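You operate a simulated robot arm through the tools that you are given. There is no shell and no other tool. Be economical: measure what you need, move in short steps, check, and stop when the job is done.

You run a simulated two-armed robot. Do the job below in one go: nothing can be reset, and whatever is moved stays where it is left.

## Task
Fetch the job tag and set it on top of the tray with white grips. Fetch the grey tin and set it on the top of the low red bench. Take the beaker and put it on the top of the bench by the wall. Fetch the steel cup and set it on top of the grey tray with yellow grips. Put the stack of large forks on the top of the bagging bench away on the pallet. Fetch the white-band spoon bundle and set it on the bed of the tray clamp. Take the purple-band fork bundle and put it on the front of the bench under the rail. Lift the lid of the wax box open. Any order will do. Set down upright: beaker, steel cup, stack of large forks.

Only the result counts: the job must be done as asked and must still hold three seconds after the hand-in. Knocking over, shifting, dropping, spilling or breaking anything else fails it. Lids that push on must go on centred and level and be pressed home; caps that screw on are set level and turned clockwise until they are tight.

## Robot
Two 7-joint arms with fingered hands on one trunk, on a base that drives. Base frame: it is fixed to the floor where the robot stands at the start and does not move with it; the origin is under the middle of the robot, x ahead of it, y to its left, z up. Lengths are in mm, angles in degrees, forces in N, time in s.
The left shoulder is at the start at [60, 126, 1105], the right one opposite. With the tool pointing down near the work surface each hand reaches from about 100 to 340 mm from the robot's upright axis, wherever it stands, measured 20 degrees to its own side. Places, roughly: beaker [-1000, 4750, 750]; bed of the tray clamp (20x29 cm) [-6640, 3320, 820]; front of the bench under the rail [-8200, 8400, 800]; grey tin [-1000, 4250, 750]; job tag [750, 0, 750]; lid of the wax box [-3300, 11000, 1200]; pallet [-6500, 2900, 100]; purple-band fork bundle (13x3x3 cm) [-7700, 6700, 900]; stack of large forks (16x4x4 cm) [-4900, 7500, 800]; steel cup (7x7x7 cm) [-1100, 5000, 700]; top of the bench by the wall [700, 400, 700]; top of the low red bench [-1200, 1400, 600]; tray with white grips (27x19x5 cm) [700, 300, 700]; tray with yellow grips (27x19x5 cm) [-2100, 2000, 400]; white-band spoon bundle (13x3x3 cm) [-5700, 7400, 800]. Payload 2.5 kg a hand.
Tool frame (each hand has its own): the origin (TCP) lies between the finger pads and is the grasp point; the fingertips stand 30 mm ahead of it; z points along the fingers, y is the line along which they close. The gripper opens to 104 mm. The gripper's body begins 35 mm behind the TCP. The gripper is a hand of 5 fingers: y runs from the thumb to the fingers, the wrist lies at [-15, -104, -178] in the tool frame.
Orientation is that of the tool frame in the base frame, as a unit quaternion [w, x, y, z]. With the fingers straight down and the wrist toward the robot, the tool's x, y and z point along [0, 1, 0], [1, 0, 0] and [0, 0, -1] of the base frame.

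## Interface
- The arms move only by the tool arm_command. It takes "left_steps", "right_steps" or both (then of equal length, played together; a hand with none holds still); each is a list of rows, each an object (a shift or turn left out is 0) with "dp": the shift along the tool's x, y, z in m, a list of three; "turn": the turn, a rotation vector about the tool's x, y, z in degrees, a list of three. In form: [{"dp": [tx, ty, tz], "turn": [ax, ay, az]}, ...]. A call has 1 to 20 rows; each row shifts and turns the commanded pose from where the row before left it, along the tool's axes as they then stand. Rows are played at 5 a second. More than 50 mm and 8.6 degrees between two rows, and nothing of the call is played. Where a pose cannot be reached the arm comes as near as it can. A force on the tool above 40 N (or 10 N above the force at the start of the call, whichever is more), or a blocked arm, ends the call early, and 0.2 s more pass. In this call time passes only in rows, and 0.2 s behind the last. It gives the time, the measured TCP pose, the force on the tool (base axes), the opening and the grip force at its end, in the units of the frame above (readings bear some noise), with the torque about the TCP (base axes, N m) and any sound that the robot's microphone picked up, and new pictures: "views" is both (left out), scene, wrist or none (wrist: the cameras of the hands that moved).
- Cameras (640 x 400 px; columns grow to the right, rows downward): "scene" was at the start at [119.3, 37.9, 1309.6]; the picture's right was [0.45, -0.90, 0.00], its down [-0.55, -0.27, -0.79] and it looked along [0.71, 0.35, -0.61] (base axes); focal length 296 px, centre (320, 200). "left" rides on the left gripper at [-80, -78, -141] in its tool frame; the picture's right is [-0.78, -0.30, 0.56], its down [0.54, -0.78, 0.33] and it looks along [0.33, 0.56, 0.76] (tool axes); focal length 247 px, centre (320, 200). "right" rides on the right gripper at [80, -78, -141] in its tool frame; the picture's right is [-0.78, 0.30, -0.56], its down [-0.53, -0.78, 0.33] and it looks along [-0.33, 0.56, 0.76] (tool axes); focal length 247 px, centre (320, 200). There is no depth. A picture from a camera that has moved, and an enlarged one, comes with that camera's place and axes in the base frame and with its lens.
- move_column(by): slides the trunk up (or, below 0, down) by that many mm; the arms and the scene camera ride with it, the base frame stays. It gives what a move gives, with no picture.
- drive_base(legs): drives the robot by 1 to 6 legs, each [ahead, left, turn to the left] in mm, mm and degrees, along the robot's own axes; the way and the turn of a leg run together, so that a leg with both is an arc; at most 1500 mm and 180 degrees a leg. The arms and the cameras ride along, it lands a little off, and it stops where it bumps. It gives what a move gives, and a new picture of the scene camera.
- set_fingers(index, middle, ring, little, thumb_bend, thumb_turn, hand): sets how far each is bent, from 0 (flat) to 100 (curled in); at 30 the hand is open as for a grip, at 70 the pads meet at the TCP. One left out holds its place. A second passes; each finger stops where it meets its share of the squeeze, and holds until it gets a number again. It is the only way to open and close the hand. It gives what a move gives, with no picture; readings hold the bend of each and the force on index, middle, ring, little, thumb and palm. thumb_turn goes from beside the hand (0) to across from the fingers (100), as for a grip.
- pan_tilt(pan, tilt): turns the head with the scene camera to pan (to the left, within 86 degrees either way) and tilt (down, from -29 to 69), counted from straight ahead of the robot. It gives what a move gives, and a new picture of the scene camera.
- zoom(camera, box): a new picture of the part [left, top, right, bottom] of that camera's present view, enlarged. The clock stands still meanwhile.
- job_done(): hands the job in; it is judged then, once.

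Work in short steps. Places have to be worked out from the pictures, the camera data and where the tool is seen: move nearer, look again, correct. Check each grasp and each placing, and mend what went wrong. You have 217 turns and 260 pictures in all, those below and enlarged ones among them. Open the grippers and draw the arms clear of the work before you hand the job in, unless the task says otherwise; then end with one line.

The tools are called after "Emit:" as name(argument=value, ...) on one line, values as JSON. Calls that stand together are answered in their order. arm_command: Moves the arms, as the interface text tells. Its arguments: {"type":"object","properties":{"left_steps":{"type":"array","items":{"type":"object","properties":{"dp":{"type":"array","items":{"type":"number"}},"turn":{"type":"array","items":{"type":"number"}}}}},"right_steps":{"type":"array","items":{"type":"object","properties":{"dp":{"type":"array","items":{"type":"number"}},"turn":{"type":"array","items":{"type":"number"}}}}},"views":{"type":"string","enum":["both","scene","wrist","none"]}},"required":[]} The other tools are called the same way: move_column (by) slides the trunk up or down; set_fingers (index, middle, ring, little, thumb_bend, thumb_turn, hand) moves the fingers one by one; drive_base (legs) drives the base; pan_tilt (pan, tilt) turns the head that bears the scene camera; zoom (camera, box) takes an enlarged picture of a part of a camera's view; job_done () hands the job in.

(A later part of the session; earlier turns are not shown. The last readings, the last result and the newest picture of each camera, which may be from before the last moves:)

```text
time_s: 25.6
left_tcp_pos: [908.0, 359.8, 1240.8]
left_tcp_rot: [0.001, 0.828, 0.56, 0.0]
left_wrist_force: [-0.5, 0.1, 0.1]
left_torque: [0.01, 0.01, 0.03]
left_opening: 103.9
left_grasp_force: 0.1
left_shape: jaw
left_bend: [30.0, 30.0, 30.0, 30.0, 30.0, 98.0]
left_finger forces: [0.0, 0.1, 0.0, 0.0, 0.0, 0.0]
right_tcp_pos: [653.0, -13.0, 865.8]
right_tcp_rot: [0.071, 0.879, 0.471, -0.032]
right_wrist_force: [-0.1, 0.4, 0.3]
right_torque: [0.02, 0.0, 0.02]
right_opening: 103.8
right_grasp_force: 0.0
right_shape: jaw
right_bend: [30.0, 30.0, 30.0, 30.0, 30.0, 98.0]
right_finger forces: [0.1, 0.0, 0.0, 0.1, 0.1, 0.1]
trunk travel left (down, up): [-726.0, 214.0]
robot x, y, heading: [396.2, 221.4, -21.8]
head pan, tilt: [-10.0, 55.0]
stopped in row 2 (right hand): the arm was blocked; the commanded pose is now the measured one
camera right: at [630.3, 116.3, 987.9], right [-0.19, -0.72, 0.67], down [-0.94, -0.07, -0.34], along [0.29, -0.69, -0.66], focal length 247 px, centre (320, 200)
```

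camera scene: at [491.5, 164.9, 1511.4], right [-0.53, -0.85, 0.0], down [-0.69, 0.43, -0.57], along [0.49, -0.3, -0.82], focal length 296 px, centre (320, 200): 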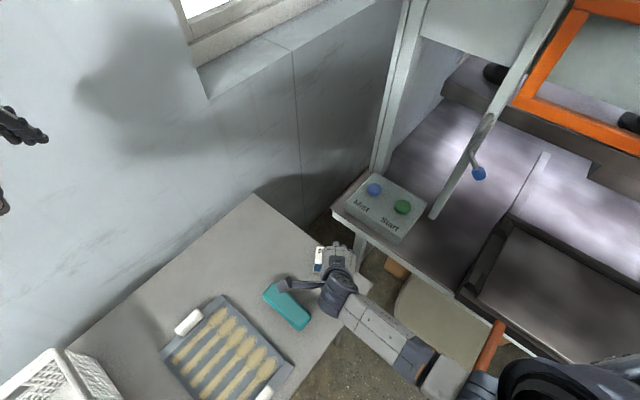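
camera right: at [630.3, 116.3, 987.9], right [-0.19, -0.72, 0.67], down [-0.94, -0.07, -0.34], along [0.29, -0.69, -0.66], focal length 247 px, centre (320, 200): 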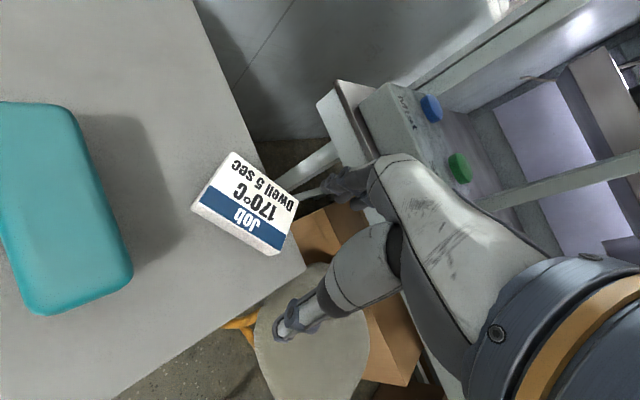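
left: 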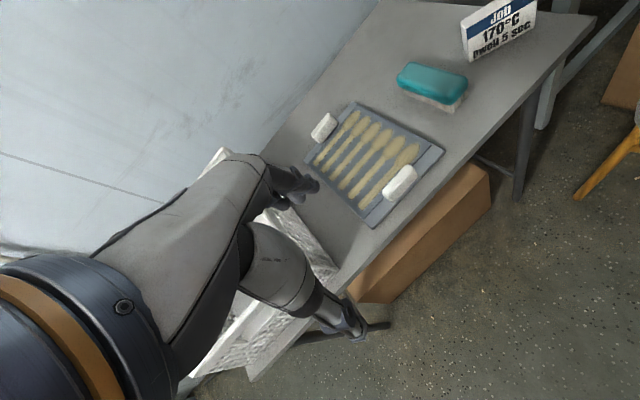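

Tag is now centred at about (719,-17), yaw -34°. I drive back a little and raise the trunk so the arm is less folded.

Emit:
drive_base(legs=[[-80, 0, 0]])

Emit:
move_column(by=80)

Emit:
arm_command(right_steps=[{"dp": [0, 0.035, 0], "turn": [2.7, 3.6, 0]}, {"dp": [0, 0.035, 0], "turn": [2.7, 3.5, 1]}, {"dp": [0, 0.035, 0]}])

```text
time_s: 26.6
left_tcp_pos: [832.2, 390.7, 1240.7]
left_tcp_rot: [0.001, 0.828, 0.56, 0.001]
left_wrist_force: [0.0, 0.4, 1.0]
left_torque: [0.01, 0.01, 0.0]
left_opening: 103.9
left_grasp_force: 0.0
left_shape: jaw
left_bend: [30.0, 30.0, 30.0, 30.0, 30.0, 98.0]
left_finger forces: [0.1, 0.1, 0.0, 0.0, 0.0, 0.0]
right_tcp_pos: [577.6, 17.5, 865.8]
right_tcp_rot: [0.071, 0.878, 0.472, -0.032]
right_wrist_force: [0.6, 0.1, -0.5]
right_torque: [0.01, 0.01, 0.04]
right_opening: 103.9
right_grasp_force: 0.0
right_shape: jaw
right_bend: [30.0, 30.0, 30.0, 30.0, 30.0, 98.0]
right_finger forces: [0.1, 0.0, 0.0, 0.0, 0.0, 0.0]
trunk travel left (down, up): [-726.0, 214.0]
robot x, y, heading: [317.8, 252.2, -21.8]
head pan, tilt: [-10.0, 55.0]
camera scene: at [416.8, 195.0, 1511.5], right [-0.53, -0.85, 0.0], down [-0.7, 0.43, -0.57], along [0.49, -0.3, -0.82], focal length 296 px, centre (320, 200)
```

scene: 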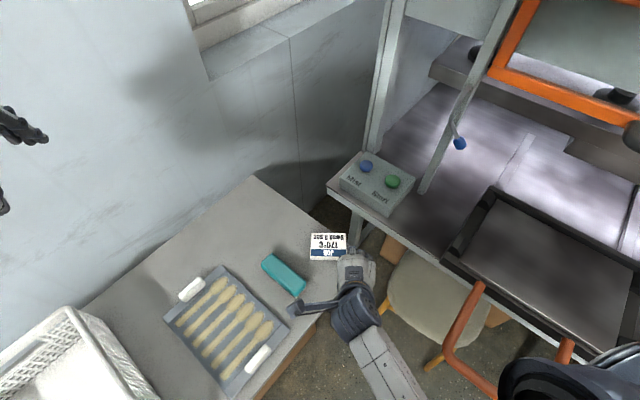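

```text
time_s: 27.8
left_tcp_pos: [833.8, 392.3, 1320.7]
left_tcp_rot: [0.0, 0.828, 0.561, 0.001]
left_wrist_force: [0.0, -0.6, 1.3]
left_torque: [0.0, 0.01, -0.02]
left_opening: 103.8
left_grasp_force: 0.1
left_shape: jaw
left_bend: [30.0, 30.0, 30.0, 30.0, 30.0, 98.0]
left_finger forces: [0.0, 0.0, 0.0, 0.0, 0.0, 0.0]
right_tcp_pos: [578.5, 17.3, 945.5]
right_tcp_rot: [0.07, 0.879, 0.471, -0.031]
right_wrist_force: [0.7, -0.4, -1.3]
right_torque: [-0.01, 0.0, 0.01]
right_opening: 103.9
right_grasp_force: 0.2
right_shape: jaw
right_bend: [30.0, 30.0, 30.0, 30.0, 30.0, 98.0]
right_finger forces: [0.0, 0.0, 0.0, 0.1, 0.0, 0.0]
trunk travel left (down, up): [-806.0, 134.0]
robot x, y, heading: [317.8, 250.3, -21.8]
head pan, tilt: [-10.0, 55.0]
```

```text
time_s: 28.6
left_tcp_pos: [835.2, 390.6, 1319.2]
left_tcp_rot: [0.001, 0.828, 0.561, 0.0]
left_wrist_force: [0.5, 0.0, 0.7]
left_torque: [-0.01, 0.06, -0.03]
left_opening: 103.9
left_grasp_force: 0.1
left_shape: jaw
left_bend: [30.0, 30.0, 30.0, 30.0, 30.0, 98.0]
left_finger forces: [0.1, 0.0, 0.1, 0.0, 0.1, 0.0]
right_tcp_pos: [666.0, -40.4, 948.0]
right_tcp_rot: [-0.001, 0.885, 0.465, 0.001]
right_wrist_force: [0.3, -0.3, -0.1]
right_torque: [-0.01, 0.01, 0.03]
right_opening: 103.8
right_grasp_force: 0.1
right_shape: jaw
right_bend: [30.0, 30.0, 30.0, 30.0, 30.0, 98.0]
right_finger forces: [0.0, 0.1, 0.0, 0.1, 0.0, 0.1]
trunk travel left (down, up): [-806.0, 134.0]
robot x, y, heading: [319.1, 246.2, -21.9]
head pan, tilt: [-10.0, 55.0]
camera scene: at [418.4, 194.3, 1591.3], right [-0.53, -0.85, 0.0], down [-0.7, 0.43, -0.57], along [0.49, -0.3, -0.82], focal length 296 px, centre (320, 200)
camera right: at [647.8, 68.9, 1091.2], right [-0.2, -0.81, 0.55], down [-0.94, 0.0, -0.33], along [0.27, -0.59, -0.76], focal length 247 px, centre (320, 200)
```

scene: 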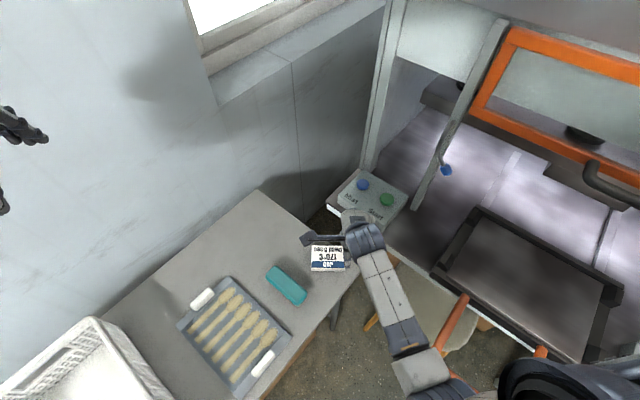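
right: 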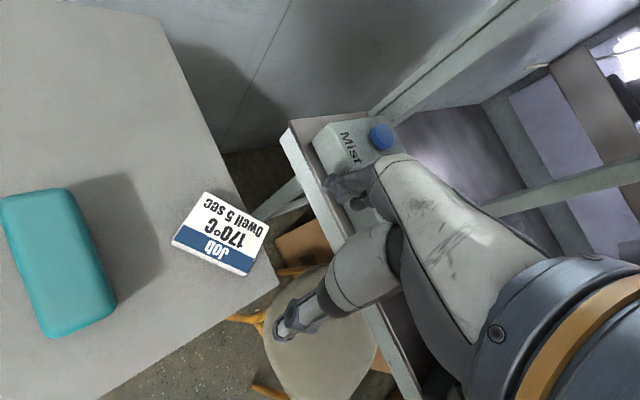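

Level now; tag centre is (722,-20), yaw matches. I move over it and down to z≈790.

Emit:
arm_command(right_steps=[{"dp": [0.024, 0.018, 0]}, {"dp": [0.024, 0.017, 0]}, {"dp": [0, 0, 0.045]}, {"dp": [0, 0, 0.045]}, {"dp": [0, 0, 0.04]}, {"dp": [0, 0, 0.028]}], views="wrist")

```text
time_s: 29.5
left_tcp_pos: [833.5, 392.3, 1321.3]
left_tcp_rot: [0.001, 0.828, 0.561, 0.0]
left_wrist_force: [1.1, -0.5, 0.2]
left_torque: [-0.01, 0.0, 0.01]
left_opening: 103.9
left_grasp_force: 0.1
left_shape: jaw
left_bend: [30.0, 30.0, 30.0, 30.0, 30.0, 98.0]
left_finger forces: [0.0, 0.0, 0.0, 0.0, 0.1, 0.1]
right_tcp_pos: [703.0, -72.1, 902.9]
right_tcp_rot: [0.036, 0.886, 0.461, -0.034]
right_wrist_force: [-6.0, 7.1, 11.1]
right_torque: [-0.73, -0.25, -0.23]
right_opening: 103.8
right_grasp_force: 0.0
right_shape: jaw
right_bend: [30.0, 30.0, 32.0, 30.0, 30.0, 98.0]
right_finger forces: [0.1, 0.0, 4.7, 9.7, 0.0, 0.1]
trunk travel left (down, up): [-806.0, 134.0]
robot x, y, heading: [315.2, 251.5, -21.7]
head pan, tilt: [-10.0, 55.0]
stopped in row 4 (right hand): the force on the tool passed its limit at 75 N (the readings are from after the stop); the commanded pose is now the measured one
camera right: at [689.1, 51.1, 1032.8], right [-0.19, -0.75, 0.64], down [-0.95, -0.02, -0.3], along [0.24, -0.66, -0.71], focal length 247 px, centre (320, 200)
```

right: 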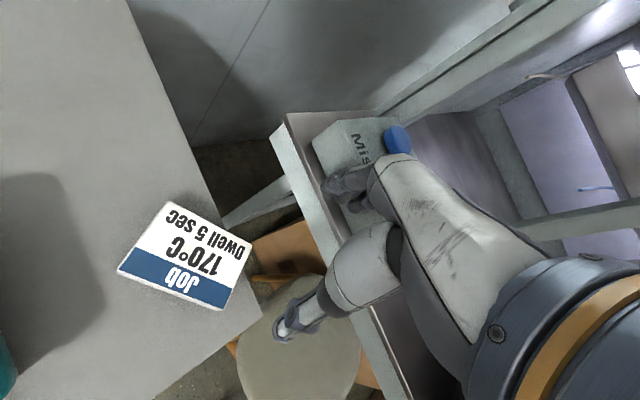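

The arm was overstretched and drifted onto the Mist box. I lift, then drive ahead 65 mm to bring the tag into the middle of the reach.

Emit:
arm_command(right_steps=[{"dp": [0, -0.02, -0.03]}, {"dp": [0, -0.03, -0.03]}, {"dp": [0, -0.04, 0]}], views="none")

Emit:
drive_base(legs=[[65, 0, 0]])

```text
time_s: 30.4
left_tcp_pos: [833.6, 390.8, 1320.7]
left_tcp_rot: [0.0, 0.829, 0.56, -0.001]
left_wrist_force: [0.5, -0.5, 0.4]
left_torque: [-0.01, 0.02, 0.02]
left_opening: 103.7
left_grasp_force: 0.1
left_shape: jaw
left_bend: [30.0, 30.0, 30.0, 30.0, 30.0, 98.0]
left_finger forces: [0.1, 0.0, 0.0, 0.1, 0.1, 0.1]
right_tcp_pos: [621.2, -71.7, 961.2]
right_tcp_rot: [0.087, 0.877, 0.466, -0.079]
right_wrist_force: [1.0, -0.6, -0.3]
right_torque: [-0.02, 0.01, 0.01]
right_opening: 103.9
right_grasp_force: 0.2
right_shape: jaw
right_bend: [30.0, 30.0, 30.0, 30.0, 30.0, 98.0]
right_finger forces: [0.0, 0.0, 0.0, 0.0, 0.1, 0.1]
trunk travel left (down, up): [-806.0, 134.0]
robot x, y, heading: [320.0, 242.0, -21.8]
head pan, tilt: [-10.0, 55.0]
stopped in row 3 (right hand): the arm was blocked; the commanded pose is now the measured one
```

```text
time_s: 31.4
left_tcp_pos: [893.3, 366.6, 1320.0]
left_tcp_rot: [0.0, 0.829, 0.56, 0.0]
left_wrist_force: [0.9, -0.3, 0.3]
left_torque: [0.03, 0.02, -0.01]
left_opening: 103.7
left_grasp_force: 0.0
left_shape: jaw
left_bend: [30.0, 30.0, 30.0, 30.0, 30.0, 98.0]
left_finger forces: [0.1, 0.1, 0.0, 0.1, 0.1, 0.1]
right_tcp_pos: [680.1, -95.5, 961.5]
right_tcp_rot: [0.088, 0.877, 0.465, -0.079]
right_wrist_force: [0.1, -0.4, -0.2]
right_torque: [-0.02, -0.01, -0.01]
right_opening: 104.0
right_grasp_force: 0.1
right_shape: jaw
right_bend: [30.0, 30.0, 30.0, 30.0, 30.0, 98.0]
right_finger forces: [0.0, 0.0, 0.1, 0.0, 0.0, 0.0]
trunk travel left (down, up): [-806.0, 134.0]
robot x, y, heading: [376.5, 223.2, -22.1]
head pan, tilt: [-10.0, 55.0]
camera scene: at [478.1, 170.2, 1591.3], right [-0.53, -0.85, 0.0], down [-0.7, 0.43, -0.57], along [0.49, -0.3, -0.82], focal length 296 px, centre (320, 200)
```

scene: 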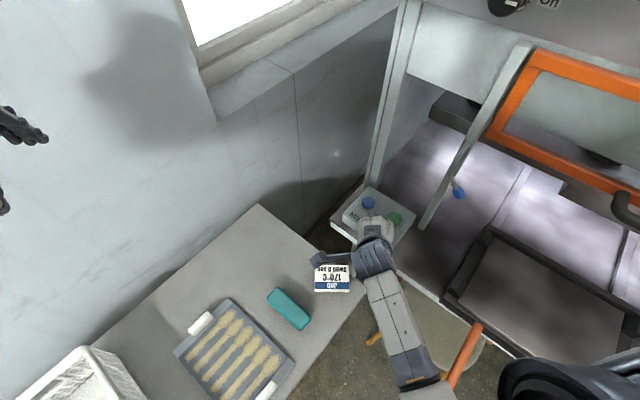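

I look to the right to see whether the elbow is touching the chair or press.

Emit:
pan_tilt(pan=-55, tilt=55)

```text
time_s: 32.5
left_tcp_pos: [892.7, 368.1, 1320.1]
left_tcp_rot: [0.001, 0.829, 0.56, 0.0]
left_wrist_force: [-0.4, -0.3, -1.0]
left_torque: [0.01, 0.01, -0.01]
left_opening: 103.6
left_grasp_force: 0.1
left_shape: jaw
left_bend: [30.0, 30.0, 30.0, 30.0, 30.0, 98.0]
left_finger forces: [0.0, 0.0, 0.0, 0.0, 0.0, 0.0]
right_tcp_pos: [679.5, -94.9, 962.1]
right_tcp_rot: [0.088, 0.877, 0.466, -0.08]
right_wrist_force: [-0.3, -0.6, -1.4]
right_torque: [-0.01, -0.01, -0.01]
right_opening: 104.1
right_grasp_force: 0.2
right_shape: jaw
right_bend: [30.0, 30.0, 30.0, 30.0, 30.0, 98.0]
right_finger forces: [0.0, 0.0, 0.0, 0.0, 0.0, 0.0]
trunk travel left (down, up): [-806.0, 134.0]
robot x, y, heading: [378.2, 224.3, -21.9]
head pan, tilt: [-55.0, 55.0]
camera scene: at [432.1, 138.6, 1591.4], right [-0.97, -0.23, 0.0], down [-0.19, 0.8, -0.57], along [0.13, -0.56, -0.82], focal length 296 px, centre (320, 200)
```

scene: 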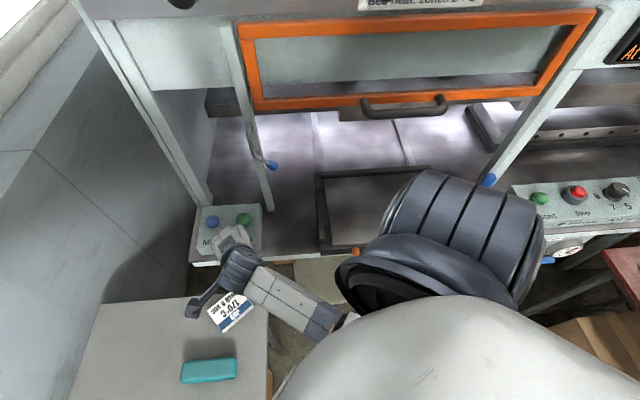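

The forearm comes up from an elbow hugging the trunk, so the arm cannot swing left. I turn the base 10° left instead, which carries the hand over the tag, and lower the trunk 60.

Emit:
drive_base(legs=[[0, 0, 10]])

Emit:
move_column(by=-50)

Emit:
arm_command(right_steps=[{"dp": [0, 0, 0], "turn": [4, 1, 0]}, {"dp": [0, 0, 0], "turn": [3, 0.5, 2]}], views="wrist")

```text
time_s: 33.6
left_tcp_pos: [859.3, 453.1, 1319.5]
left_tcp_rot: [0.001, 0.777, 0.629, 0.0]
left_wrist_force: [0.8, 0.0, 0.0]
left_torque: [-0.03, -0.03, -0.02]
left_opening: 104.0
left_grasp_force: 0.0
left_shape: jaw
left_bend: [30.0, 30.0, 30.0, 30.0, 30.0, 98.0]
left_finger forces: [0.0, 0.0, 0.0, 0.0, 0.0, 0.1]
right_tcp_pos: [731.0, -37.0, 962.3]
right_tcp_rot: [0.095, 0.833, 0.54, -0.072]
right_wrist_force: [0.7, 0.0, 0.3]
right_torque: [0.01, 0.01, 0.02]
right_opening: 104.1
right_grasp_force: 0.0
right_shape: jaw
right_bend: [30.0, 30.0, 30.0, 30.0, 30.0, 98.0]
right_finger forces: [0.0, 0.0, 0.0, 0.0, 0.1, 0.0]
trunk travel left (down, up): [-806.0, 134.0]
robot x, y, heading: [377.1, 221.6, -11.9]
head pan, tilt: [-55.0, 55.0]
camera scene: at [445.8, 149.1, 1591.4], right [-0.92, -0.39, 0.0], down [-0.32, 0.75, -0.57], along [0.22, -0.53, -0.82], focal length 296 px, centre (320, 200)
```

scene: 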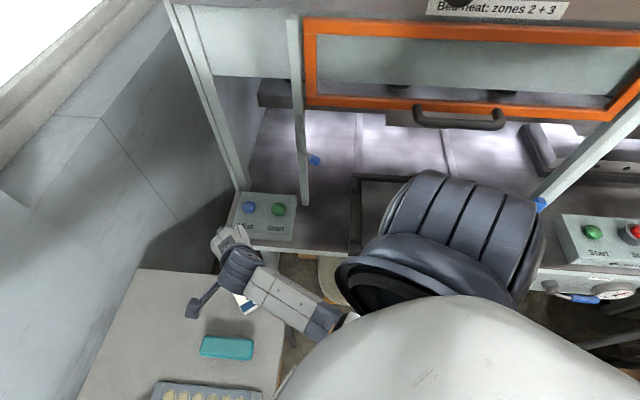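

```text
time_s: 34.5
left_tcp_pos: [860.4, 454.0, 1270.6]
left_tcp_rot: [0.001, 0.777, 0.629, 0.0]
left_wrist_force: [0.8, 1.1, 0.3]
left_torque: [-0.01, -0.01, -0.02]
left_opening: 103.9
left_grasp_force: 0.2
left_shape: jaw
left_bend: [30.0, 30.0, 30.0, 30.0, 30.0, 98.0]
left_finger forces: [0.1, 0.0, 0.1, 0.0, 0.0, 0.0]
right_tcp_pos: [729.6, -37.4, 912.8]
right_tcp_rot: [0.095, 0.834, 0.539, -0.072]
right_wrist_force: [-0.1, 0.0, -0.5]
right_torque: [-0.04, -0.03, 0.01]
right_opening: 104.1
right_grasp_force: 0.1
right_shape: jaw
right_bend: [30.0, 30.0, 30.0, 30.0, 30.0, 98.0]
right_finger forces: [0.0, 0.0, 0.0, 0.0, 0.0, 0.0]
trunk travel left (down, up): [-756.0, 184.0]
robot x, y, heading: [375.5, 224.1, -12.0]
head pan, tilt: [-55.0, 55.0]
```

```text
time_s: 35.1
left_tcp_pos: [862.0, 453.1, 1269.4]
left_tcp_rot: [0.002, 0.777, 0.629, -0.001]
left_wrist_force: [0.3, -0.1, 0.4]
left_torque: [0.02, 0.0, 0.01]
left_opening: 103.9
left_grasp_force: 0.2
left_shape: jaw
left_bend: [30.0, 30.0, 30.0, 30.0, 30.0, 98.0]
left_finger forces: [0.1, 0.1, 0.0, 0.0, 0.0, 0.0]
right_tcp_pos: [718.2, -51.2, 905.5]
right_tcp_rot: [0.045, 0.844, 0.522, -0.113]
right_wrist_force: [-0.3, -0.5, 0.2]
right_torque: [0.0, -0.02, -0.02]
right_opening: 103.8
right_grasp_force: 0.1
right_shape: jaw
right_bend: [30.0, 30.0, 30.0, 30.0, 30.0, 98.0]
right_finger forces: [0.1, 0.1, 0.0, 0.1, 0.0, 0.0]
trunk travel left (down, up): [-756.0, 184.0]
robot x, y, heading: [375.5, 223.9, -11.9]
head pan, tilt: [-55.0, 55.0]
camera right: at [703.3, 80.8, 1027.5], right [0.01, -0.7, 0.71], down [-0.97, -0.18, -0.16], along [0.24, -0.69, -0.68], focal length 247 px, centre (320, 200)
```

right: 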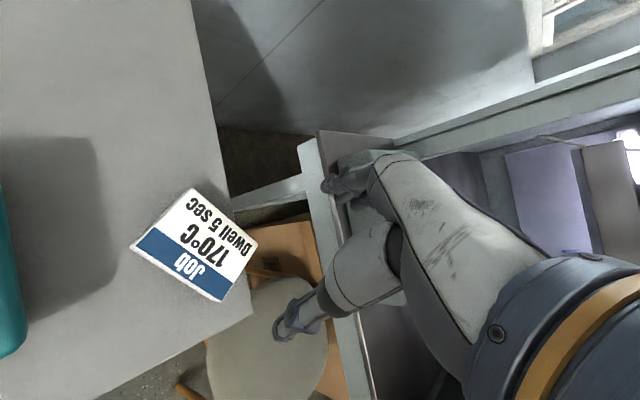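

The tool is tilted about its y axis by ~14°. I correct that and see whether the arm follows.

Emit:
arm_command(right_steps=[{"dp": [0, 0, 0], "turn": [-1, 7, 0]}, {"dp": [0, 0, 0], "turn": [-1, 6, 0]}, {"dp": [0, 0, 0]}], views="scene")

```text
time_s: 35.9
left_tcp_pos: [860.8, 454.2, 1269.2]
left_tcp_rot: [0.001, 0.777, 0.629, 0.0]
left_wrist_force: [-0.7, 0.1, -0.1]
left_torque: [0.0, 0.02, -0.01]
left_opening: 104.0
left_grasp_force: 0.1
left_shape: jaw
left_bend: [30.0, 30.0, 30.0, 30.0, 30.0, 98.0]
left_finger forces: [0.1, 0.1, 0.0, 0.1, 0.0, 0.0]
right_tcp_pos: [731.1, -36.8, 913.1]
right_tcp_rot: [-0.007, 0.852, 0.523, 0.015]
right_wrist_force: [0.0, -0.2, -0.4]
right_torque: [-0.01, -0.05, 0.0]
right_opening: 103.9
right_grasp_force: 0.0
right_shape: jaw
right_bend: [30.0, 30.0, 30.0, 30.0, 30.0, 98.0]
right_finger forces: [0.1, 0.1, 0.0, 0.0, 0.0, 0.0]
trunk travel left (down, up): [-756.0, 184.0]
robot x, y, heading: [380.1, 225.2, -12.0]
head pan, tilt: [-55.0, 55.0]
camera scene: at [446.1, 148.9, 1541.4], right [-0.92, -0.39, 0.0], down [-0.32, 0.75, -0.57], along [0.22, -0.53, -0.82], focal length 296 px, centre (320, 200)
```

scene: 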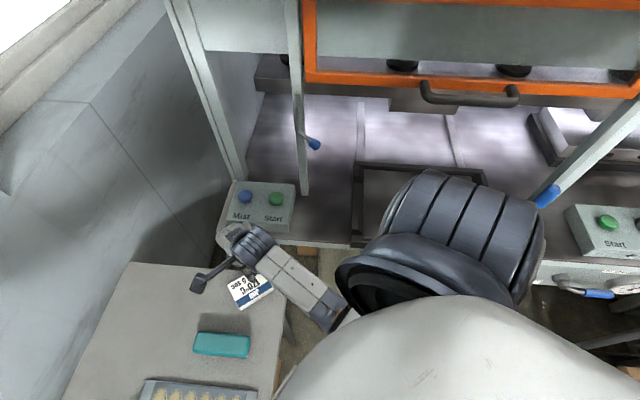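

Now level and on command. I align to the tag centre (722,-20), yaw -34°, and go down.

Emit:
arm_command(right_steps=[{"dp": [0, 0, 0], "turn": [0, -1.5, 3.7]}, {"dp": [0.009, -0.017, 0], "turn": [0, 0, 3.7]}, {"dp": [0, 0, 0.04]}, {"dp": [0, 0, 0.04]}, {"dp": [0, 0, 0.03]}], views="wrist")

```text
time_s: 36.8
left_tcp_pos: [857.2, 456.3, 1271.4]
left_tcp_rot: [0.003, 0.777, 0.629, 0.0]
left_wrist_force: [0.4, -1.2, -0.9]
left_torque: [-0.01, 0.02, -0.02]
left_opening: 103.9
left_grasp_force: 0.1
left_shape: jaw
left_bend: [30.0, 30.0, 30.0, 30.0, 30.0, 98.0]
left_finger forces: [0.1, 0.1, 0.0, 0.1, 0.0, 0.0]
right_tcp_pos: [718.0, -73.7, 895.0]
right_tcp_rot: [0.067, 0.873, 0.482, -0.029]
right_wrist_force: [-14.2, 19.3, 21.9]
right_torque: [-1.51, -0.74, -0.19]
right_opening: 103.1
right_grasp_force: 0.0
right_shape: jaw
right_bend: [30.0, 31.0, 37.0, 27.0, 30.0, 98.0]
right_finger forces: [0.0, 2.9, 13.5, 17.6, 0.0, 0.0]
trunk travel left (down, up): [-756.0, 184.0]
robot x, y, heading: [378.0, 223.8, -11.9]
head pan, tilt: [-55.0, 55.0]
stopped in row 4 (right hand): the force on the tool passed its limit at 69 N (the readings are from after the stop); the commanded pose is now the measured one
camera right: at [692.3, 54.0, 1018.7], right [-0.17, -0.73, 0.67], down [-0.94, -0.09, -0.34], along [0.3, -0.68, -0.67], focal length 247 px, centre (320, 200)
```

right: 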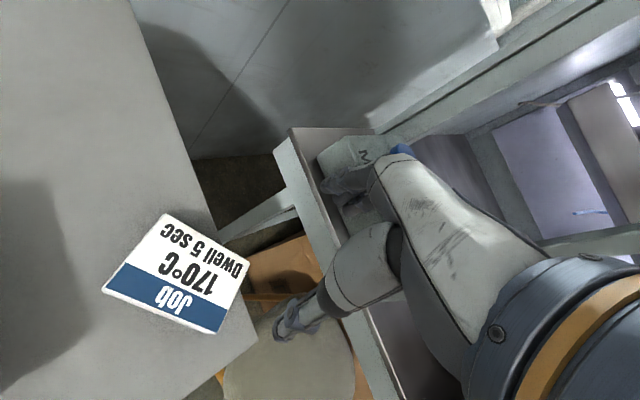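

Yaw more than ~15° off the heading isn't reachable. I lift, level, and use yaw -27°, which the opening still allows.

Emit:
arm_command(right_steps=[{"dp": [0, -0.01, -0.03], "turn": [2.6, 3.3, -2.5]}, {"dp": [0.01, 0, -0.02], "turn": [2.6, 3.3, -2.5]}, {"dp": [0.02, -0.006, 0]}, {"dp": [0.02, -0.005, 0]}, {"dp": [0, 0, 0]}], views="wrist")

```text
time_s: 38.0
left_tcp_pos: [860.4, 453.5, 1269.7]
left_tcp_rot: [0.001, 0.777, 0.629, 0.0]
left_wrist_force: [0.3, 0.0, 0.0]
left_torque: [0.02, 0.01, 0.02]
left_opening: 104.1
left_grasp_force: 0.0
left_shape: jaw
left_bend: [30.0, 30.0, 30.0, 30.0, 30.0, 98.0]
left_finger forces: [0.0, 0.0, 0.0, 0.1, 0.1, 0.0]
right_tcp_pos: [718.4, -39.6, 940.5]
right_tcp_rot: [0.021, 0.852, 0.523, -0.026]
right_wrist_force: [0.0, -0.8, 0.6]
right_torque: [0.03, 0.03, 0.0]
right_opening: 103.8
right_grasp_force: 0.1
right_shape: jaw
right_bend: [30.0, 30.0, 30.0, 30.0, 30.0, 98.0]
right_finger forces: [0.0, 0.0, 0.0, 0.0, 0.1, 0.0]
trunk travel left (down, up): [-756.0, 184.0]
robot x, y, heading: [378.0, 227.3, -11.9]
head pan, tilt: [-55.0, 55.0]
camera right: at [688.5, 74.2, 1075.9], right [-0.07, -0.79, 0.61], down [-0.94, -0.15, -0.3], along [0.33, -0.59, -0.73], focal length 247 px, centre (320, 200)
```

right: 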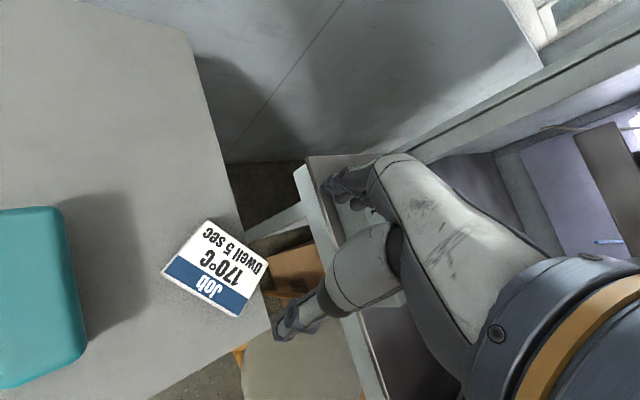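

A more right-facing stance keeps the elbow out from the trunk (tool yaw then turned slightly inward). I drive to about (402,268) heading -40.

Emit:
drive_base(legs=[[15, 45, 0], [0, 0, -28]])

Emit:
pan_tilt(pan=0, tilt=60)

```text
time_s: 40.3
left_tcp_pos: [934.8, 239.5, 1269.4]
left_tcp_rot: [0.0, 0.907, 0.421, -0.001]
left_wrist_force: [-0.6, 0.6, 0.6]
left_torque: [-0.03, 0.0, 0.02]
left_opening: 103.9
left_grasp_force: 0.1
left_shape: jaw
left_bend: [30.0, 30.0, 30.0, 30.0, 30.0, 98.0]
left_finger forces: [0.1, 0.1, 0.0, 0.0, 0.1, 0.0]
right_tcp_pos: [575.8, -130.4, 938.7]
right_tcp_rot: [0.013, 0.953, 0.3, -0.031]
right_wrist_force: [-0.6, 0.5, -0.1]
right_torque: [-0.04, 0.0, -0.04]
right_opening: 104.0
right_grasp_force: 0.0
right_shape: jaw
right_bend: [30.0, 30.0, 30.0, 30.0, 30.0, 98.0]
right_finger forces: [0.0, 0.0, 0.1, 0.0, 0.1, 0.0]
trunk travel left (down, up): [-756.0, 184.0]
robot x, y, heading: [402.4, 266.3, -40.1]
head pan, tilt: [-55.0, 55.0]
camera scene: at [426.2, 166.5, 1541.4], right [-1.0, 0.09, 0.0], down [0.07, 0.82, -0.57], along [-0.05, -0.57, -0.82], focal length 296 px, centre (320, 200)
```

scene: 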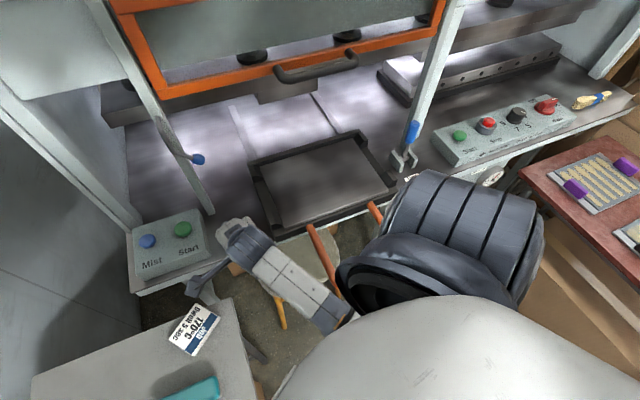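

```text
time_s: 41.5
left_tcp_pos: [935.3, 237.1, 1269.6]
left_tcp_rot: [0.001, 0.907, 0.422, 0.0]
left_wrist_force: [-0.5, 0.4, -0.4]
left_torque: [0.01, 0.02, 0.02]
left_opening: 103.9
left_grasp_force: 0.0
left_shape: jaw
left_bend: [30.0, 30.0, 30.0, 30.0, 30.0, 98.0]
left_finger forces: [0.1, 0.1, 0.0, 0.0, 0.0, 0.1]
right_tcp_pos: [575.7, -129.3, 939.1]
right_tcp_rot: [0.013, 0.953, 0.3, -0.031]
right_wrist_force: [0.5, 0.1, 0.3]
right_torque: [0.02, -0.01, 0.01]
right_opening: 103.9
right_grasp_force: 0.1
right_shape: jaw
right_bend: [30.0, 30.0, 30.0, 30.0, 30.0, 98.0]
right_finger forces: [0.1, 0.1, 0.0, 0.0, 0.1, 0.0]
trunk travel left (down, up): [-756.0, 184.0]
robot x, y, heading: [402.7, 263.6, -40.2]
head pan, tilt: [0.0, 60.0]
camera scene: at [483.6, 195.3, 1535.4], right [-0.65, -0.76, 0.0], down [-0.66, 0.56, -0.5], along [0.38, -0.32, -0.87], focal length 296 px, centre (320, 200)
```

scene: 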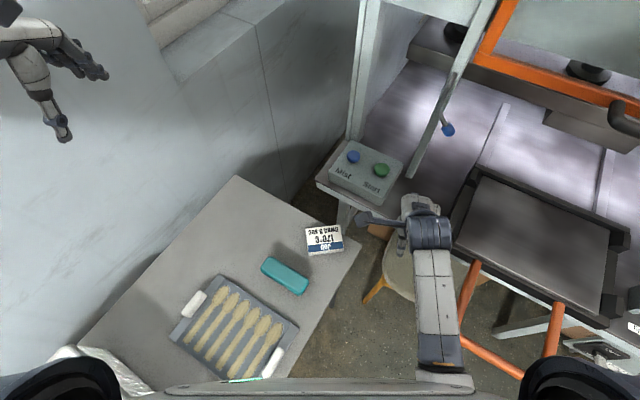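

Clear view now: tag at about (720,-15). I turn the tool to yaw -34° and move over the tag.

Emit:
arm_command(right_steps=[{"turn": [0, 1.3, -7]}, {"turn": [0, 1.3, -7]}, {"turn": [0, 1.2, -7]}, {"dp": [0.0435, 0.0143, 0]}, {"dp": [0.0435, 0.0143, 0]}, {"dp": [0.0435, 0.0143, 0]}, {"dp": [0.0435, 0.0143, 0]}, {"dp": [0, 0, 0]}], views="wrist")

```text
time_s: 43.3
left_tcp_pos: [934.1, 237.8, 1270.2]
left_tcp_rot: [0.001, 0.907, 0.421, 0.0]
left_wrist_force: [-1.0, 0.7, -0.8]
left_torque: [-0.06, 0.0, -0.01]
left_opening: 104.1
left_grasp_force: 0.0
left_shape: jaw
left_bend: [30.0, 30.0, 30.0, 30.0, 30.0, 98.0]
left_finger forces: [0.0, 0.0, 0.0, 0.0, 0.0, 0.1]
right_tcp_pos: [673.1, -61.1, 910.1]
right_tcp_rot: [0.015, 0.88, 0.469, -0.074]
right_wrist_force: [-1.0, 0.3, 0.6]
right_torque: [-0.02, -0.02, 0.03]
right_opening: 103.8
right_grasp_force: 0.1
right_shape: jaw
right_bend: [30.0, 30.0, 30.0, 30.0, 30.0, 97.0]
right_finger forces: [0.0, 0.0, 0.1, 0.0, 0.1, 0.0]
trunk travel left (down, up): [-756.0, 184.0]
robot x, y, heading: [402.8, 269.4, -40.2]
head pan, tilt: [0.0, 60.0]
stopped in row 8 (right hand): the arm was blocked; the commanded pose is now the measured one
camera right: at [668.8, 62.1, 1041.8], right [-0.12, -0.75, 0.65], down [-0.97, -0.04, -0.22], along [0.19, -0.66, -0.73], focal length 247 px, centre (320, 200)
```

right: 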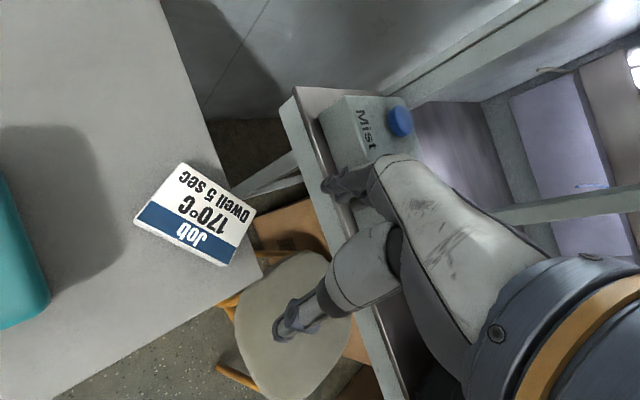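

The hand must stay about 15–20° to its own side of the heading. I turn the base 13° left, which carries the hand over the tag, then level it.

Emit:
drive_base(legs=[[8, 0, 13]])

Emit:
arm_command(right_steps=[{"turn": [-1.2, 4.2, 3]}, {"turn": [-1.3, 4.1, 3]}, {"turn": [0, 0, 2]}, {"turn": [0, 0, 0]}], views="wrist")

```text
time_s: 44.5
left_tcp_pos: [934.9, 354.2, 1270.4]
left_tcp_rot: [0.001, 0.853, 0.521, -0.001]
left_wrist_force: [-0.7, 0.4, -0.3]
left_torque: [-0.02, -0.02, 0.02]
left_opening: 104.2
left_grasp_force: 0.1
left_shape: jaw
left_bend: [30.0, 30.0, 30.0, 30.0, 30.0, 98.0]
left_finger forces: [0.0, 0.0, 0.1, 0.0, 0.0, 0.1]
right_tcp_pos: [745.2, 4.8, 908.8]
right_tcp_rot: [0.023, 0.822, 0.565, -0.07]
right_wrist_force: [-0.2, 0.6, -0.3]
right_torque: [0.0, 0.02, -0.01]
right_opening: 103.8
right_grasp_force: 0.0
right_shape: jaw
right_bend: [30.0, 30.0, 30.0, 30.0, 30.0, 97.0]
right_finger forces: [0.0, 0.0, 0.0, 0.0, 0.1, 0.1]
trunk travel left (down, up): [-756.0, 184.0]
robot x, y, heading: [406.4, 261.7, -27.0]
head pan, tilt: [0.0, 60.0]
camera scene: at [503.6, 210.9, 1535.4], right [-0.46, -0.89, 0.0], down [-0.77, 0.4, -0.5], along [0.44, -0.23, -0.87], focal length 296 px, centre (320, 200)
```

scene: 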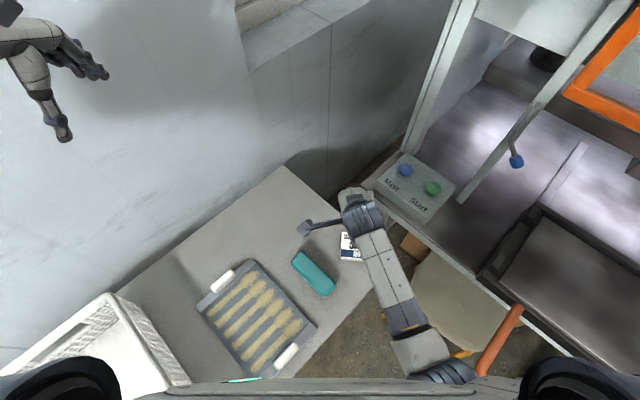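

```text
time_s: 45.5
left_tcp_pos: [933.7, 354.4, 1270.4]
left_tcp_rot: [0.001, 0.853, 0.521, 0.0]
left_wrist_force: [0.2, 0.3, 0.3]
left_torque: [-0.01, 0.03, 0.0]
left_opening: 103.9
left_grasp_force: 0.1
left_shape: jaw
left_bend: [30.0, 30.0, 30.0, 30.0, 30.0, 98.0]
left_finger forces: [0.0, 0.1, 0.0, 0.1, 0.1, 0.0]
right_tcp_pos: [742.2, -12.7, 909.2]
right_tcp_rot: [0.019, 0.861, 0.508, -0.012]
right_wrist_force: [0.7, -0.8, -0.7]
right_torque: [0.0, -0.03, -0.01]
right_opening: 103.8
right_grasp_force: 0.0
right_shape: jaw
right_bend: [30.0, 30.0, 30.0, 30.0, 30.0, 98.0]
right_finger forces: [0.0, 0.0, 0.1, 0.0, 0.1, 0.1]
trunk travel left (down, up): [-756.0, 184.0]
robot x, y, heading: [406.4, 259.1, -27.2]
head pan, tilt: [0.0, 60.0]
camera right: at [712.5, 100.1, 1045.6], right [-0.12, -0.8, 0.59], down [-0.94, -0.11, -0.33], along [0.32, -0.59, -0.74], focal length 247 px, centre (320, 200)
```

right: 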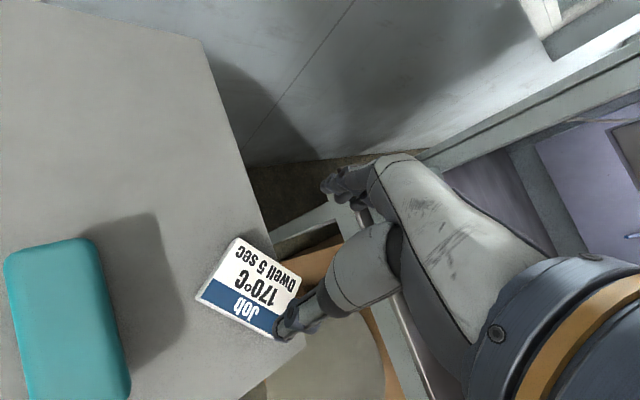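

Level at (742,-13). I shift to (721,-17) and descend part-way.

Emit:
arm_command(right_steps=[{"dp": [-0.031, -0.01, 0], "turn": [1.5, 0, 2]}, {"dp": [0, 0, 0.03], "turn": [0, 0, 1]}, {"dp": [0, 0, 0.03]}, {"dp": [0, 0, 0.03]}], views="wrist")

```text
time_s: 46.5
left_tcp_pos: [934.7, 354.1, 1269.8]
left_tcp_rot: [0.001, 0.854, 0.521, -0.002]
left_wrist_force: [-0.2, 0.8, 0.1]
left_torque: [0.0, -0.02, -0.02]
left_opening: 103.5
left_grasp_force: 0.0
left_shape: jaw
left_bend: [30.0, 30.0, 30.0, 30.0, 30.0, 98.0]
left_finger forces: [0.0, 0.0, 0.0, 0.0, 0.0, 0.0]
right_tcp_pos: [704.0, -29.3, 811.2]
right_tcp_rot: [-0.006, 0.873, 0.486, -0.024]
right_wrist_force: [-0.1, 0.3, 0.5]
right_torque: [0.02, 0.03, -0.03]
right_opening: 104.0
right_grasp_force: 0.1
right_shape: jaw
right_bend: [30.0, 30.0, 30.0, 30.0, 30.0, 98.0]
right_finger forces: [0.0, 0.0, 0.1, 0.1, 0.1, 0.1]
trunk travel left (down, up): [-756.0, 184.0]
robot x, y, heading: [409.1, 260.6, -27.5]
head pan, tilt: [0.0, 60.0]
camera right: at [685.8, 81.6, 951.3], right [-0.13, -0.81, 0.58], down [-0.96, -0.05, -0.29], along [0.26, -0.59, -0.77], focal length 247 px, centre (320, 200)
```

right: 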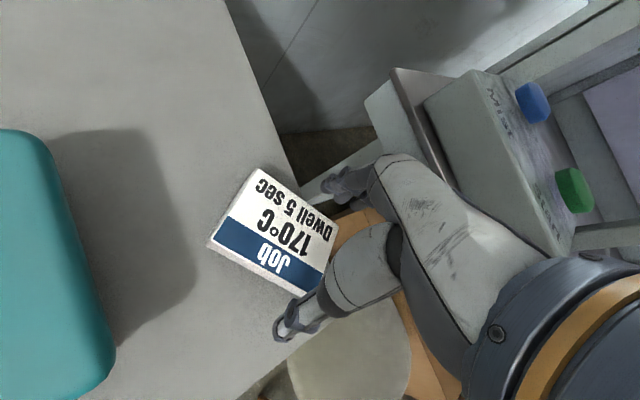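

Tag centre is at (719,-14), about 20 mm to the left of the grip. I shift left and check.

Emit:
arm_command(right_steps=[{"dp": [0.013, 0.003, 0], "turn": [0, 1, 0]}, {"dp": [0.012, 0.003, 0], "turn": [0, 1, 0]}, {"dp": [0, 0, 0]}], views="wrist")

```text
time_s: 47.5
left_tcp_pos: [934.3, 353.6, 1270.3]
left_tcp_rot: [0.001, 0.854, 0.521, 0.0]
left_wrist_force: [-0.3, -0.3, -0.9]
left_torque: [-0.03, 0.03, 0.0]
left_opening: 103.7
left_grasp_force: 0.1
left_shape: jaw
left_bend: [30.0, 30.0, 30.0, 30.0, 30.0, 98.0]
left_finger forces: [0.0, 0.0, 0.0, 0.1, 0.0, 0.1]
right_tcp_pos: [706.0, -39.3, 805.4]
right_tcp_rot: [0.002, 0.874, 0.486, -0.032]
right_wrist_force: [-0.3, -1.1, -0.6]
right_torque: [0.04, -0.01, -0.02]
right_opening: 103.8
right_grasp_force: 0.0
right_shape: jaw
right_bend: [30.0, 30.0, 30.0, 30.0, 30.0, 98.0]
right_finger forces: [0.1, 0.0, 0.0, 0.1, 0.1, 0.0]
trunk travel left (down, up): [-756.0, 184.0]
robot x, y, heading: [404.6, 262.5, -27.5]
head pan, tilt: [0.0, 60.0]
stopped in row 3 (right hand): the arm was blocked; the commanded pose is now the measured one
camera right: at [690.1, 74.3, 943.8], right [-0.13, -0.79, 0.59], down [-0.96, -0.06, -0.28], along [0.25, -0.6, -0.76], focal length 247 px, centre (320, 200)
```

right: 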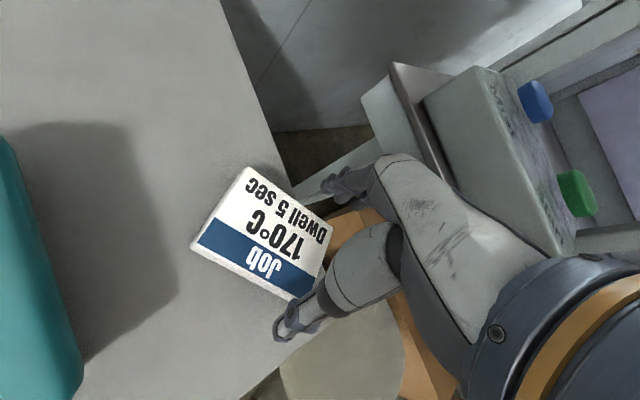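

Blocked at the left limit again, so I turn the base 4° left to carry the hand over.

Emit:
move_column(by=15)

Emit:
drive_base(legs=[[0, 0, 4.5]])

Emit:
arm_command(right_steps=[{"dp": [0, -0.006, 0]}], views="wrist")

```text
time_s: 48.1
left_tcp_pos: [934.5, 353.9, 1284.6]
left_tcp_rot: [0.001, 0.853, 0.521, 0.0]
left_wrist_force: [0.8, 0.3, -0.2]
left_torque: [-0.01, -0.03, 0.02]
left_opening: 103.9
left_grasp_force: 0.0
left_shape: jaw
left_bend: [30.0, 30.0, 30.0, 30.0, 30.0, 98.0]
left_finger forces: [0.1, 0.0, 0.0, 0.0, 0.0, 0.0]
right_tcp_pos: [706.9, -40.0, 820.3]
right_tcp_rot: [0.003, 0.873, 0.486, -0.032]
right_wrist_force: [0.5, 1.1, 0.3]
right_torque: [0.0, -0.01, -0.01]
right_opening: 103.8
right_grasp_force: 0.1
right_shape: jaw
right_bend: [30.0, 30.0, 30.0, 30.0, 30.0, 98.0]
right_finger forces: [0.0, 0.0, 0.0, 0.0, 0.1, 0.0]
trunk travel left (down, up): [-771.0, 169.0]
robot x, y, heading: [410.1, 262.2, -27.3]
head pan, tilt: [0.0, 60.0]
```

```text
time_s: 49.0
left_tcp_pos: [925.1, 393.6, 1284.4]
left_tcp_rot: [0.001, 0.833, 0.553, 0.0]
left_wrist_force: [-0.4, 0.1, 0.9]
left_torque: [0.03, 0.01, 0.02]
left_opening: 103.7
left_grasp_force: 0.1
left_shape: jaw
left_bend: [30.0, 30.0, 30.0, 30.0, 30.0, 98.0]
left_finger forces: [0.0, 0.0, 0.0, 0.0, 0.0, 0.1]
right_tcp_pos: [730.2, -15.0, 819.7]
right_tcp_rot: [0.003, 0.854, 0.519, -0.033]
right_wrist_force: [0.5, 2.0, 0.2]
right_torque: [0.0, 0.0, -0.02]
right_opening: 103.8
right_grasp_force: 0.1
right_shape: jaw
right_bend: [30.0, 30.0, 30.0, 30.0, 30.0, 98.0]
right_finger forces: [0.0, 0.0, 0.0, 0.0, 0.0, 0.0]
trunk travel left (down, up): [-771.0, 169.0]
robot x, y, heading: [406.6, 258.0, -22.8]
head pan, tilt: [0.0, 60.0]
camera scene: at [507.0, 218.5, 1550.4], right [-0.39, -0.92, 0.0], down [-0.8, 0.34, -0.5], along [0.46, -0.19, -0.87], focal length 296 px, centre (320, 200)
```

scene: 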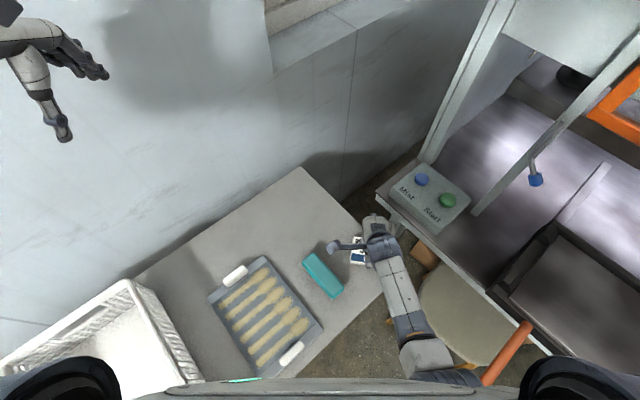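

```text
time_s: 49.4
left_tcp_pos: [926.4, 394.4, 1285.0]
left_tcp_rot: [0.002, 0.833, 0.554, 0.0]
left_wrist_force: [-0.2, 0.1, 0.4]
left_torque: [0.0, -0.01, -0.02]
left_opening: 104.0
left_grasp_force: 0.1
left_shape: jaw
left_bend: [30.0, 30.0, 30.0, 30.0, 30.0, 98.0]
left_finger forces: [0.1, 0.1, 0.1, 0.0, 0.1, 0.0]
right_tcp_pos: [724.1, -16.0, 821.1]
right_tcp_rot: [0.005, 0.854, 0.519, -0.034]
right_wrist_force: [0.0, 0.3, 1.1]
right_torque: [0.01, -0.05, 0.02]
right_opening: 104.3
right_grasp_force: 0.0
right_shape: jaw
right_bend: [30.0, 30.0, 30.0, 30.0, 30.0, 98.0]
right_finger forces: [0.0, 0.1, 0.1, 0.0, 0.0, 0.0]
trunk travel left (down, up): [-771.0, 169.0]
robot x, y, heading: [406.5, 259.6, -22.8]
head pan, tilt: [0.0, 60.0]
camera right: at [698.3, 97.5, 959.2], right [-0.06, -0.8, 0.6], down [-0.95, -0.13, -0.28], along [0.3, -0.59, -0.75], focal length 247 px, centre (320, 200)
```

right: 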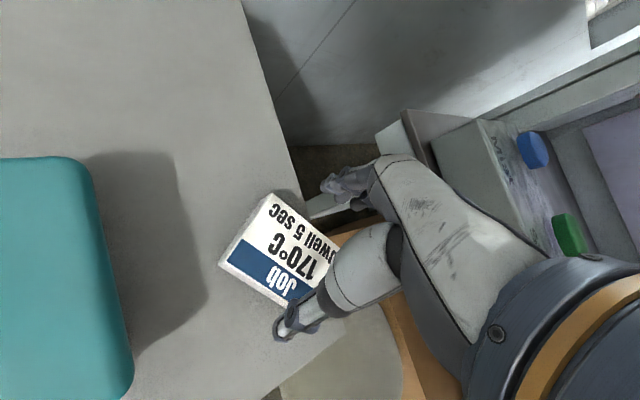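

TCP is centred on the tag. I lower by the column, which keeps the arm's shape, then check.

Emit:
move_column(by=-38)

Emit:
zoom(camera="right", box=[180, 130, 500, 330])

```text
time_s: 50.2
left_tcp_pos: [924.7, 393.5, 1247.0]
left_tcp_rot: [0.001, 0.833, 0.553, 0.0]
left_wrist_force: [0.4, 0.1, -0.6]
left_torque: [0.01, -0.03, 0.0]
left_opening: 103.9
left_grasp_force: 0.1
left_shape: jaw
left_bend: [30.0, 30.0, 30.0, 30.0, 30.0, 98.0]
left_finger forces: [0.1, 0.1, 0.0, 0.1, 0.0, 0.2]
right_tcp_pos: [723.1, -14.3, 783.5]
right_tcp_rot: [0.004, 0.854, 0.519, -0.034]
right_wrist_force: [-0.2, -0.5, 0.2]
right_torque: [0.0, 0.0, 0.03]
right_opening: 104.0
right_grasp_force: 0.0
right_shape: jaw
right_bend: [30.0, 30.0, 30.0, 30.0, 30.0, 98.0]
right_finger forces: [0.1, 0.0, 0.0, 0.0, 0.1, 0.0]
trunk travel left (down, up): [-733.0, 207.0]
robot x, y, heading: [406.0, 260.9, -22.8]
head pan, tilt: [0.0, 60.0]
```

```text
2.00 times, centred on (340, 230) of right
camera zoom: at [697.7, 98.1, 920.8], right [-0.06, -0.8, 0.6], down [-0.95, -0.13, -0.28], along [0.3, -0.59, -0.75], focal length 494 px, centre (280, 140)
```

zoom: 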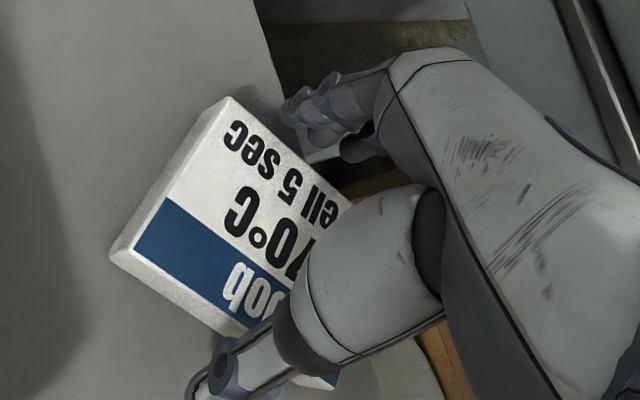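

Thumb is before and fingers beyond the tag. I lower 10 mm more and close.

Emit:
move_column(by=-10)

Emit:
set_fingers(hand="right", index=70, middle=70, ring=70, little=70, thumb_bend=70)

Emit:
zoom(camera="right", box=[180, 130, 500, 330])

```text
time_s: 50.8
left_tcp_pos: [924.4, 394.8, 1237.2]
left_tcp_rot: [0.0, 0.833, 0.554, 0.001]
left_wrist_force: [0.2, -0.6, 1.4]
left_torque: [0.0, 0.02, -0.05]
left_opening: 103.9
left_grasp_force: 0.1
left_shape: jaw
left_bend: [30.0, 30.0, 30.0, 30.0, 30.0, 98.0]
left_finger forces: [0.0, 0.0, 0.0, 0.0, 0.0, 0.0]
right_tcp_pos: [721.9, -14.5, 771.6]
right_tcp_rot: [0.005, 0.854, 0.52, -0.034]
right_wrist_force: [0.7, -0.2, 0.2]
right_torque: [-0.05, -0.02, 0.0]
right_opening: 103.7
right_grasp_force: 0.0
right_shape: jaw
right_bend: [30.0, 30.0, 30.0, 30.0, 30.0, 98.0]
right_finger forces: [0.0, 0.0, 0.0, 0.0, 0.0, 0.0]
trunk travel left (down, up): [-723.0, 217.0]
robot x, y, heading: [406.9, 264.1, -22.8]
head pan, tilt: [0.0, 60.0]
```

```text
time_s: 51.8
left_tcp_pos: [923.5, 395.0, 1236.8]
left_tcp_rot: [0.002, 0.833, 0.553, 0.0]
left_wrist_force: [0.5, 1.1, 0.4]
left_torque: [0.0, 0.0, -0.01]
left_opening: 103.9
left_grasp_force: 0.1
left_shape: jaw
left_bend: [30.0, 30.0, 30.0, 30.0, 30.0, 98.0]
left_finger forces: [0.0, 0.0, 0.0, 0.0, 0.0, 0.1]
right_tcp_pos: [725.0, -15.1, 775.5]
right_tcp_rot: [0.008, 0.853, 0.52, -0.032]
right_wrist_force: [6.3, -1.6, 17.4]
right_torque: [-0.6, -0.56, 0.14]
right_opening: 73.6
right_grasp_force: 33.9
right_shape: fingers
right_bend: [45.0, 51.0, 56.0, 65.0, 42.0, 92.0]
right_finger forces: [9.4, 18.7, 7.6, 6.5, 24.8, 0.0]
trunk travel left (down, up): [-723.0, 217.0]
robot x, y, heading: [408.0, 258.6, -23.0]
head pan, tilt: [0.0, 60.0]
```

```text
2.00 times, centred on (340, 230) of right
camera zoom: at [698.1, 98.7, 912.5], right [-0.07, -0.8, 0.6], down [-0.95, -0.13, -0.28], along [0.31, -0.59, -0.75], focal length 494 px, centre (280, 140)
```

zoom: 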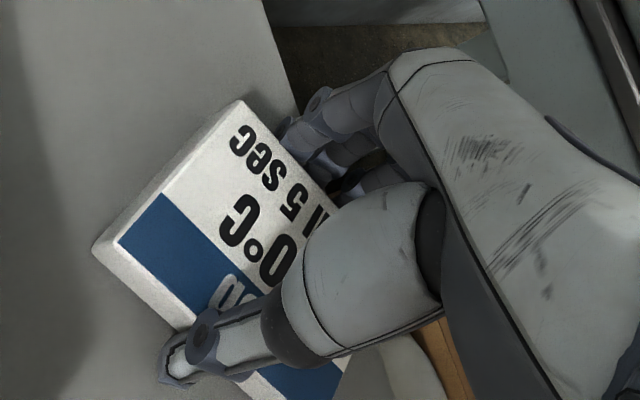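

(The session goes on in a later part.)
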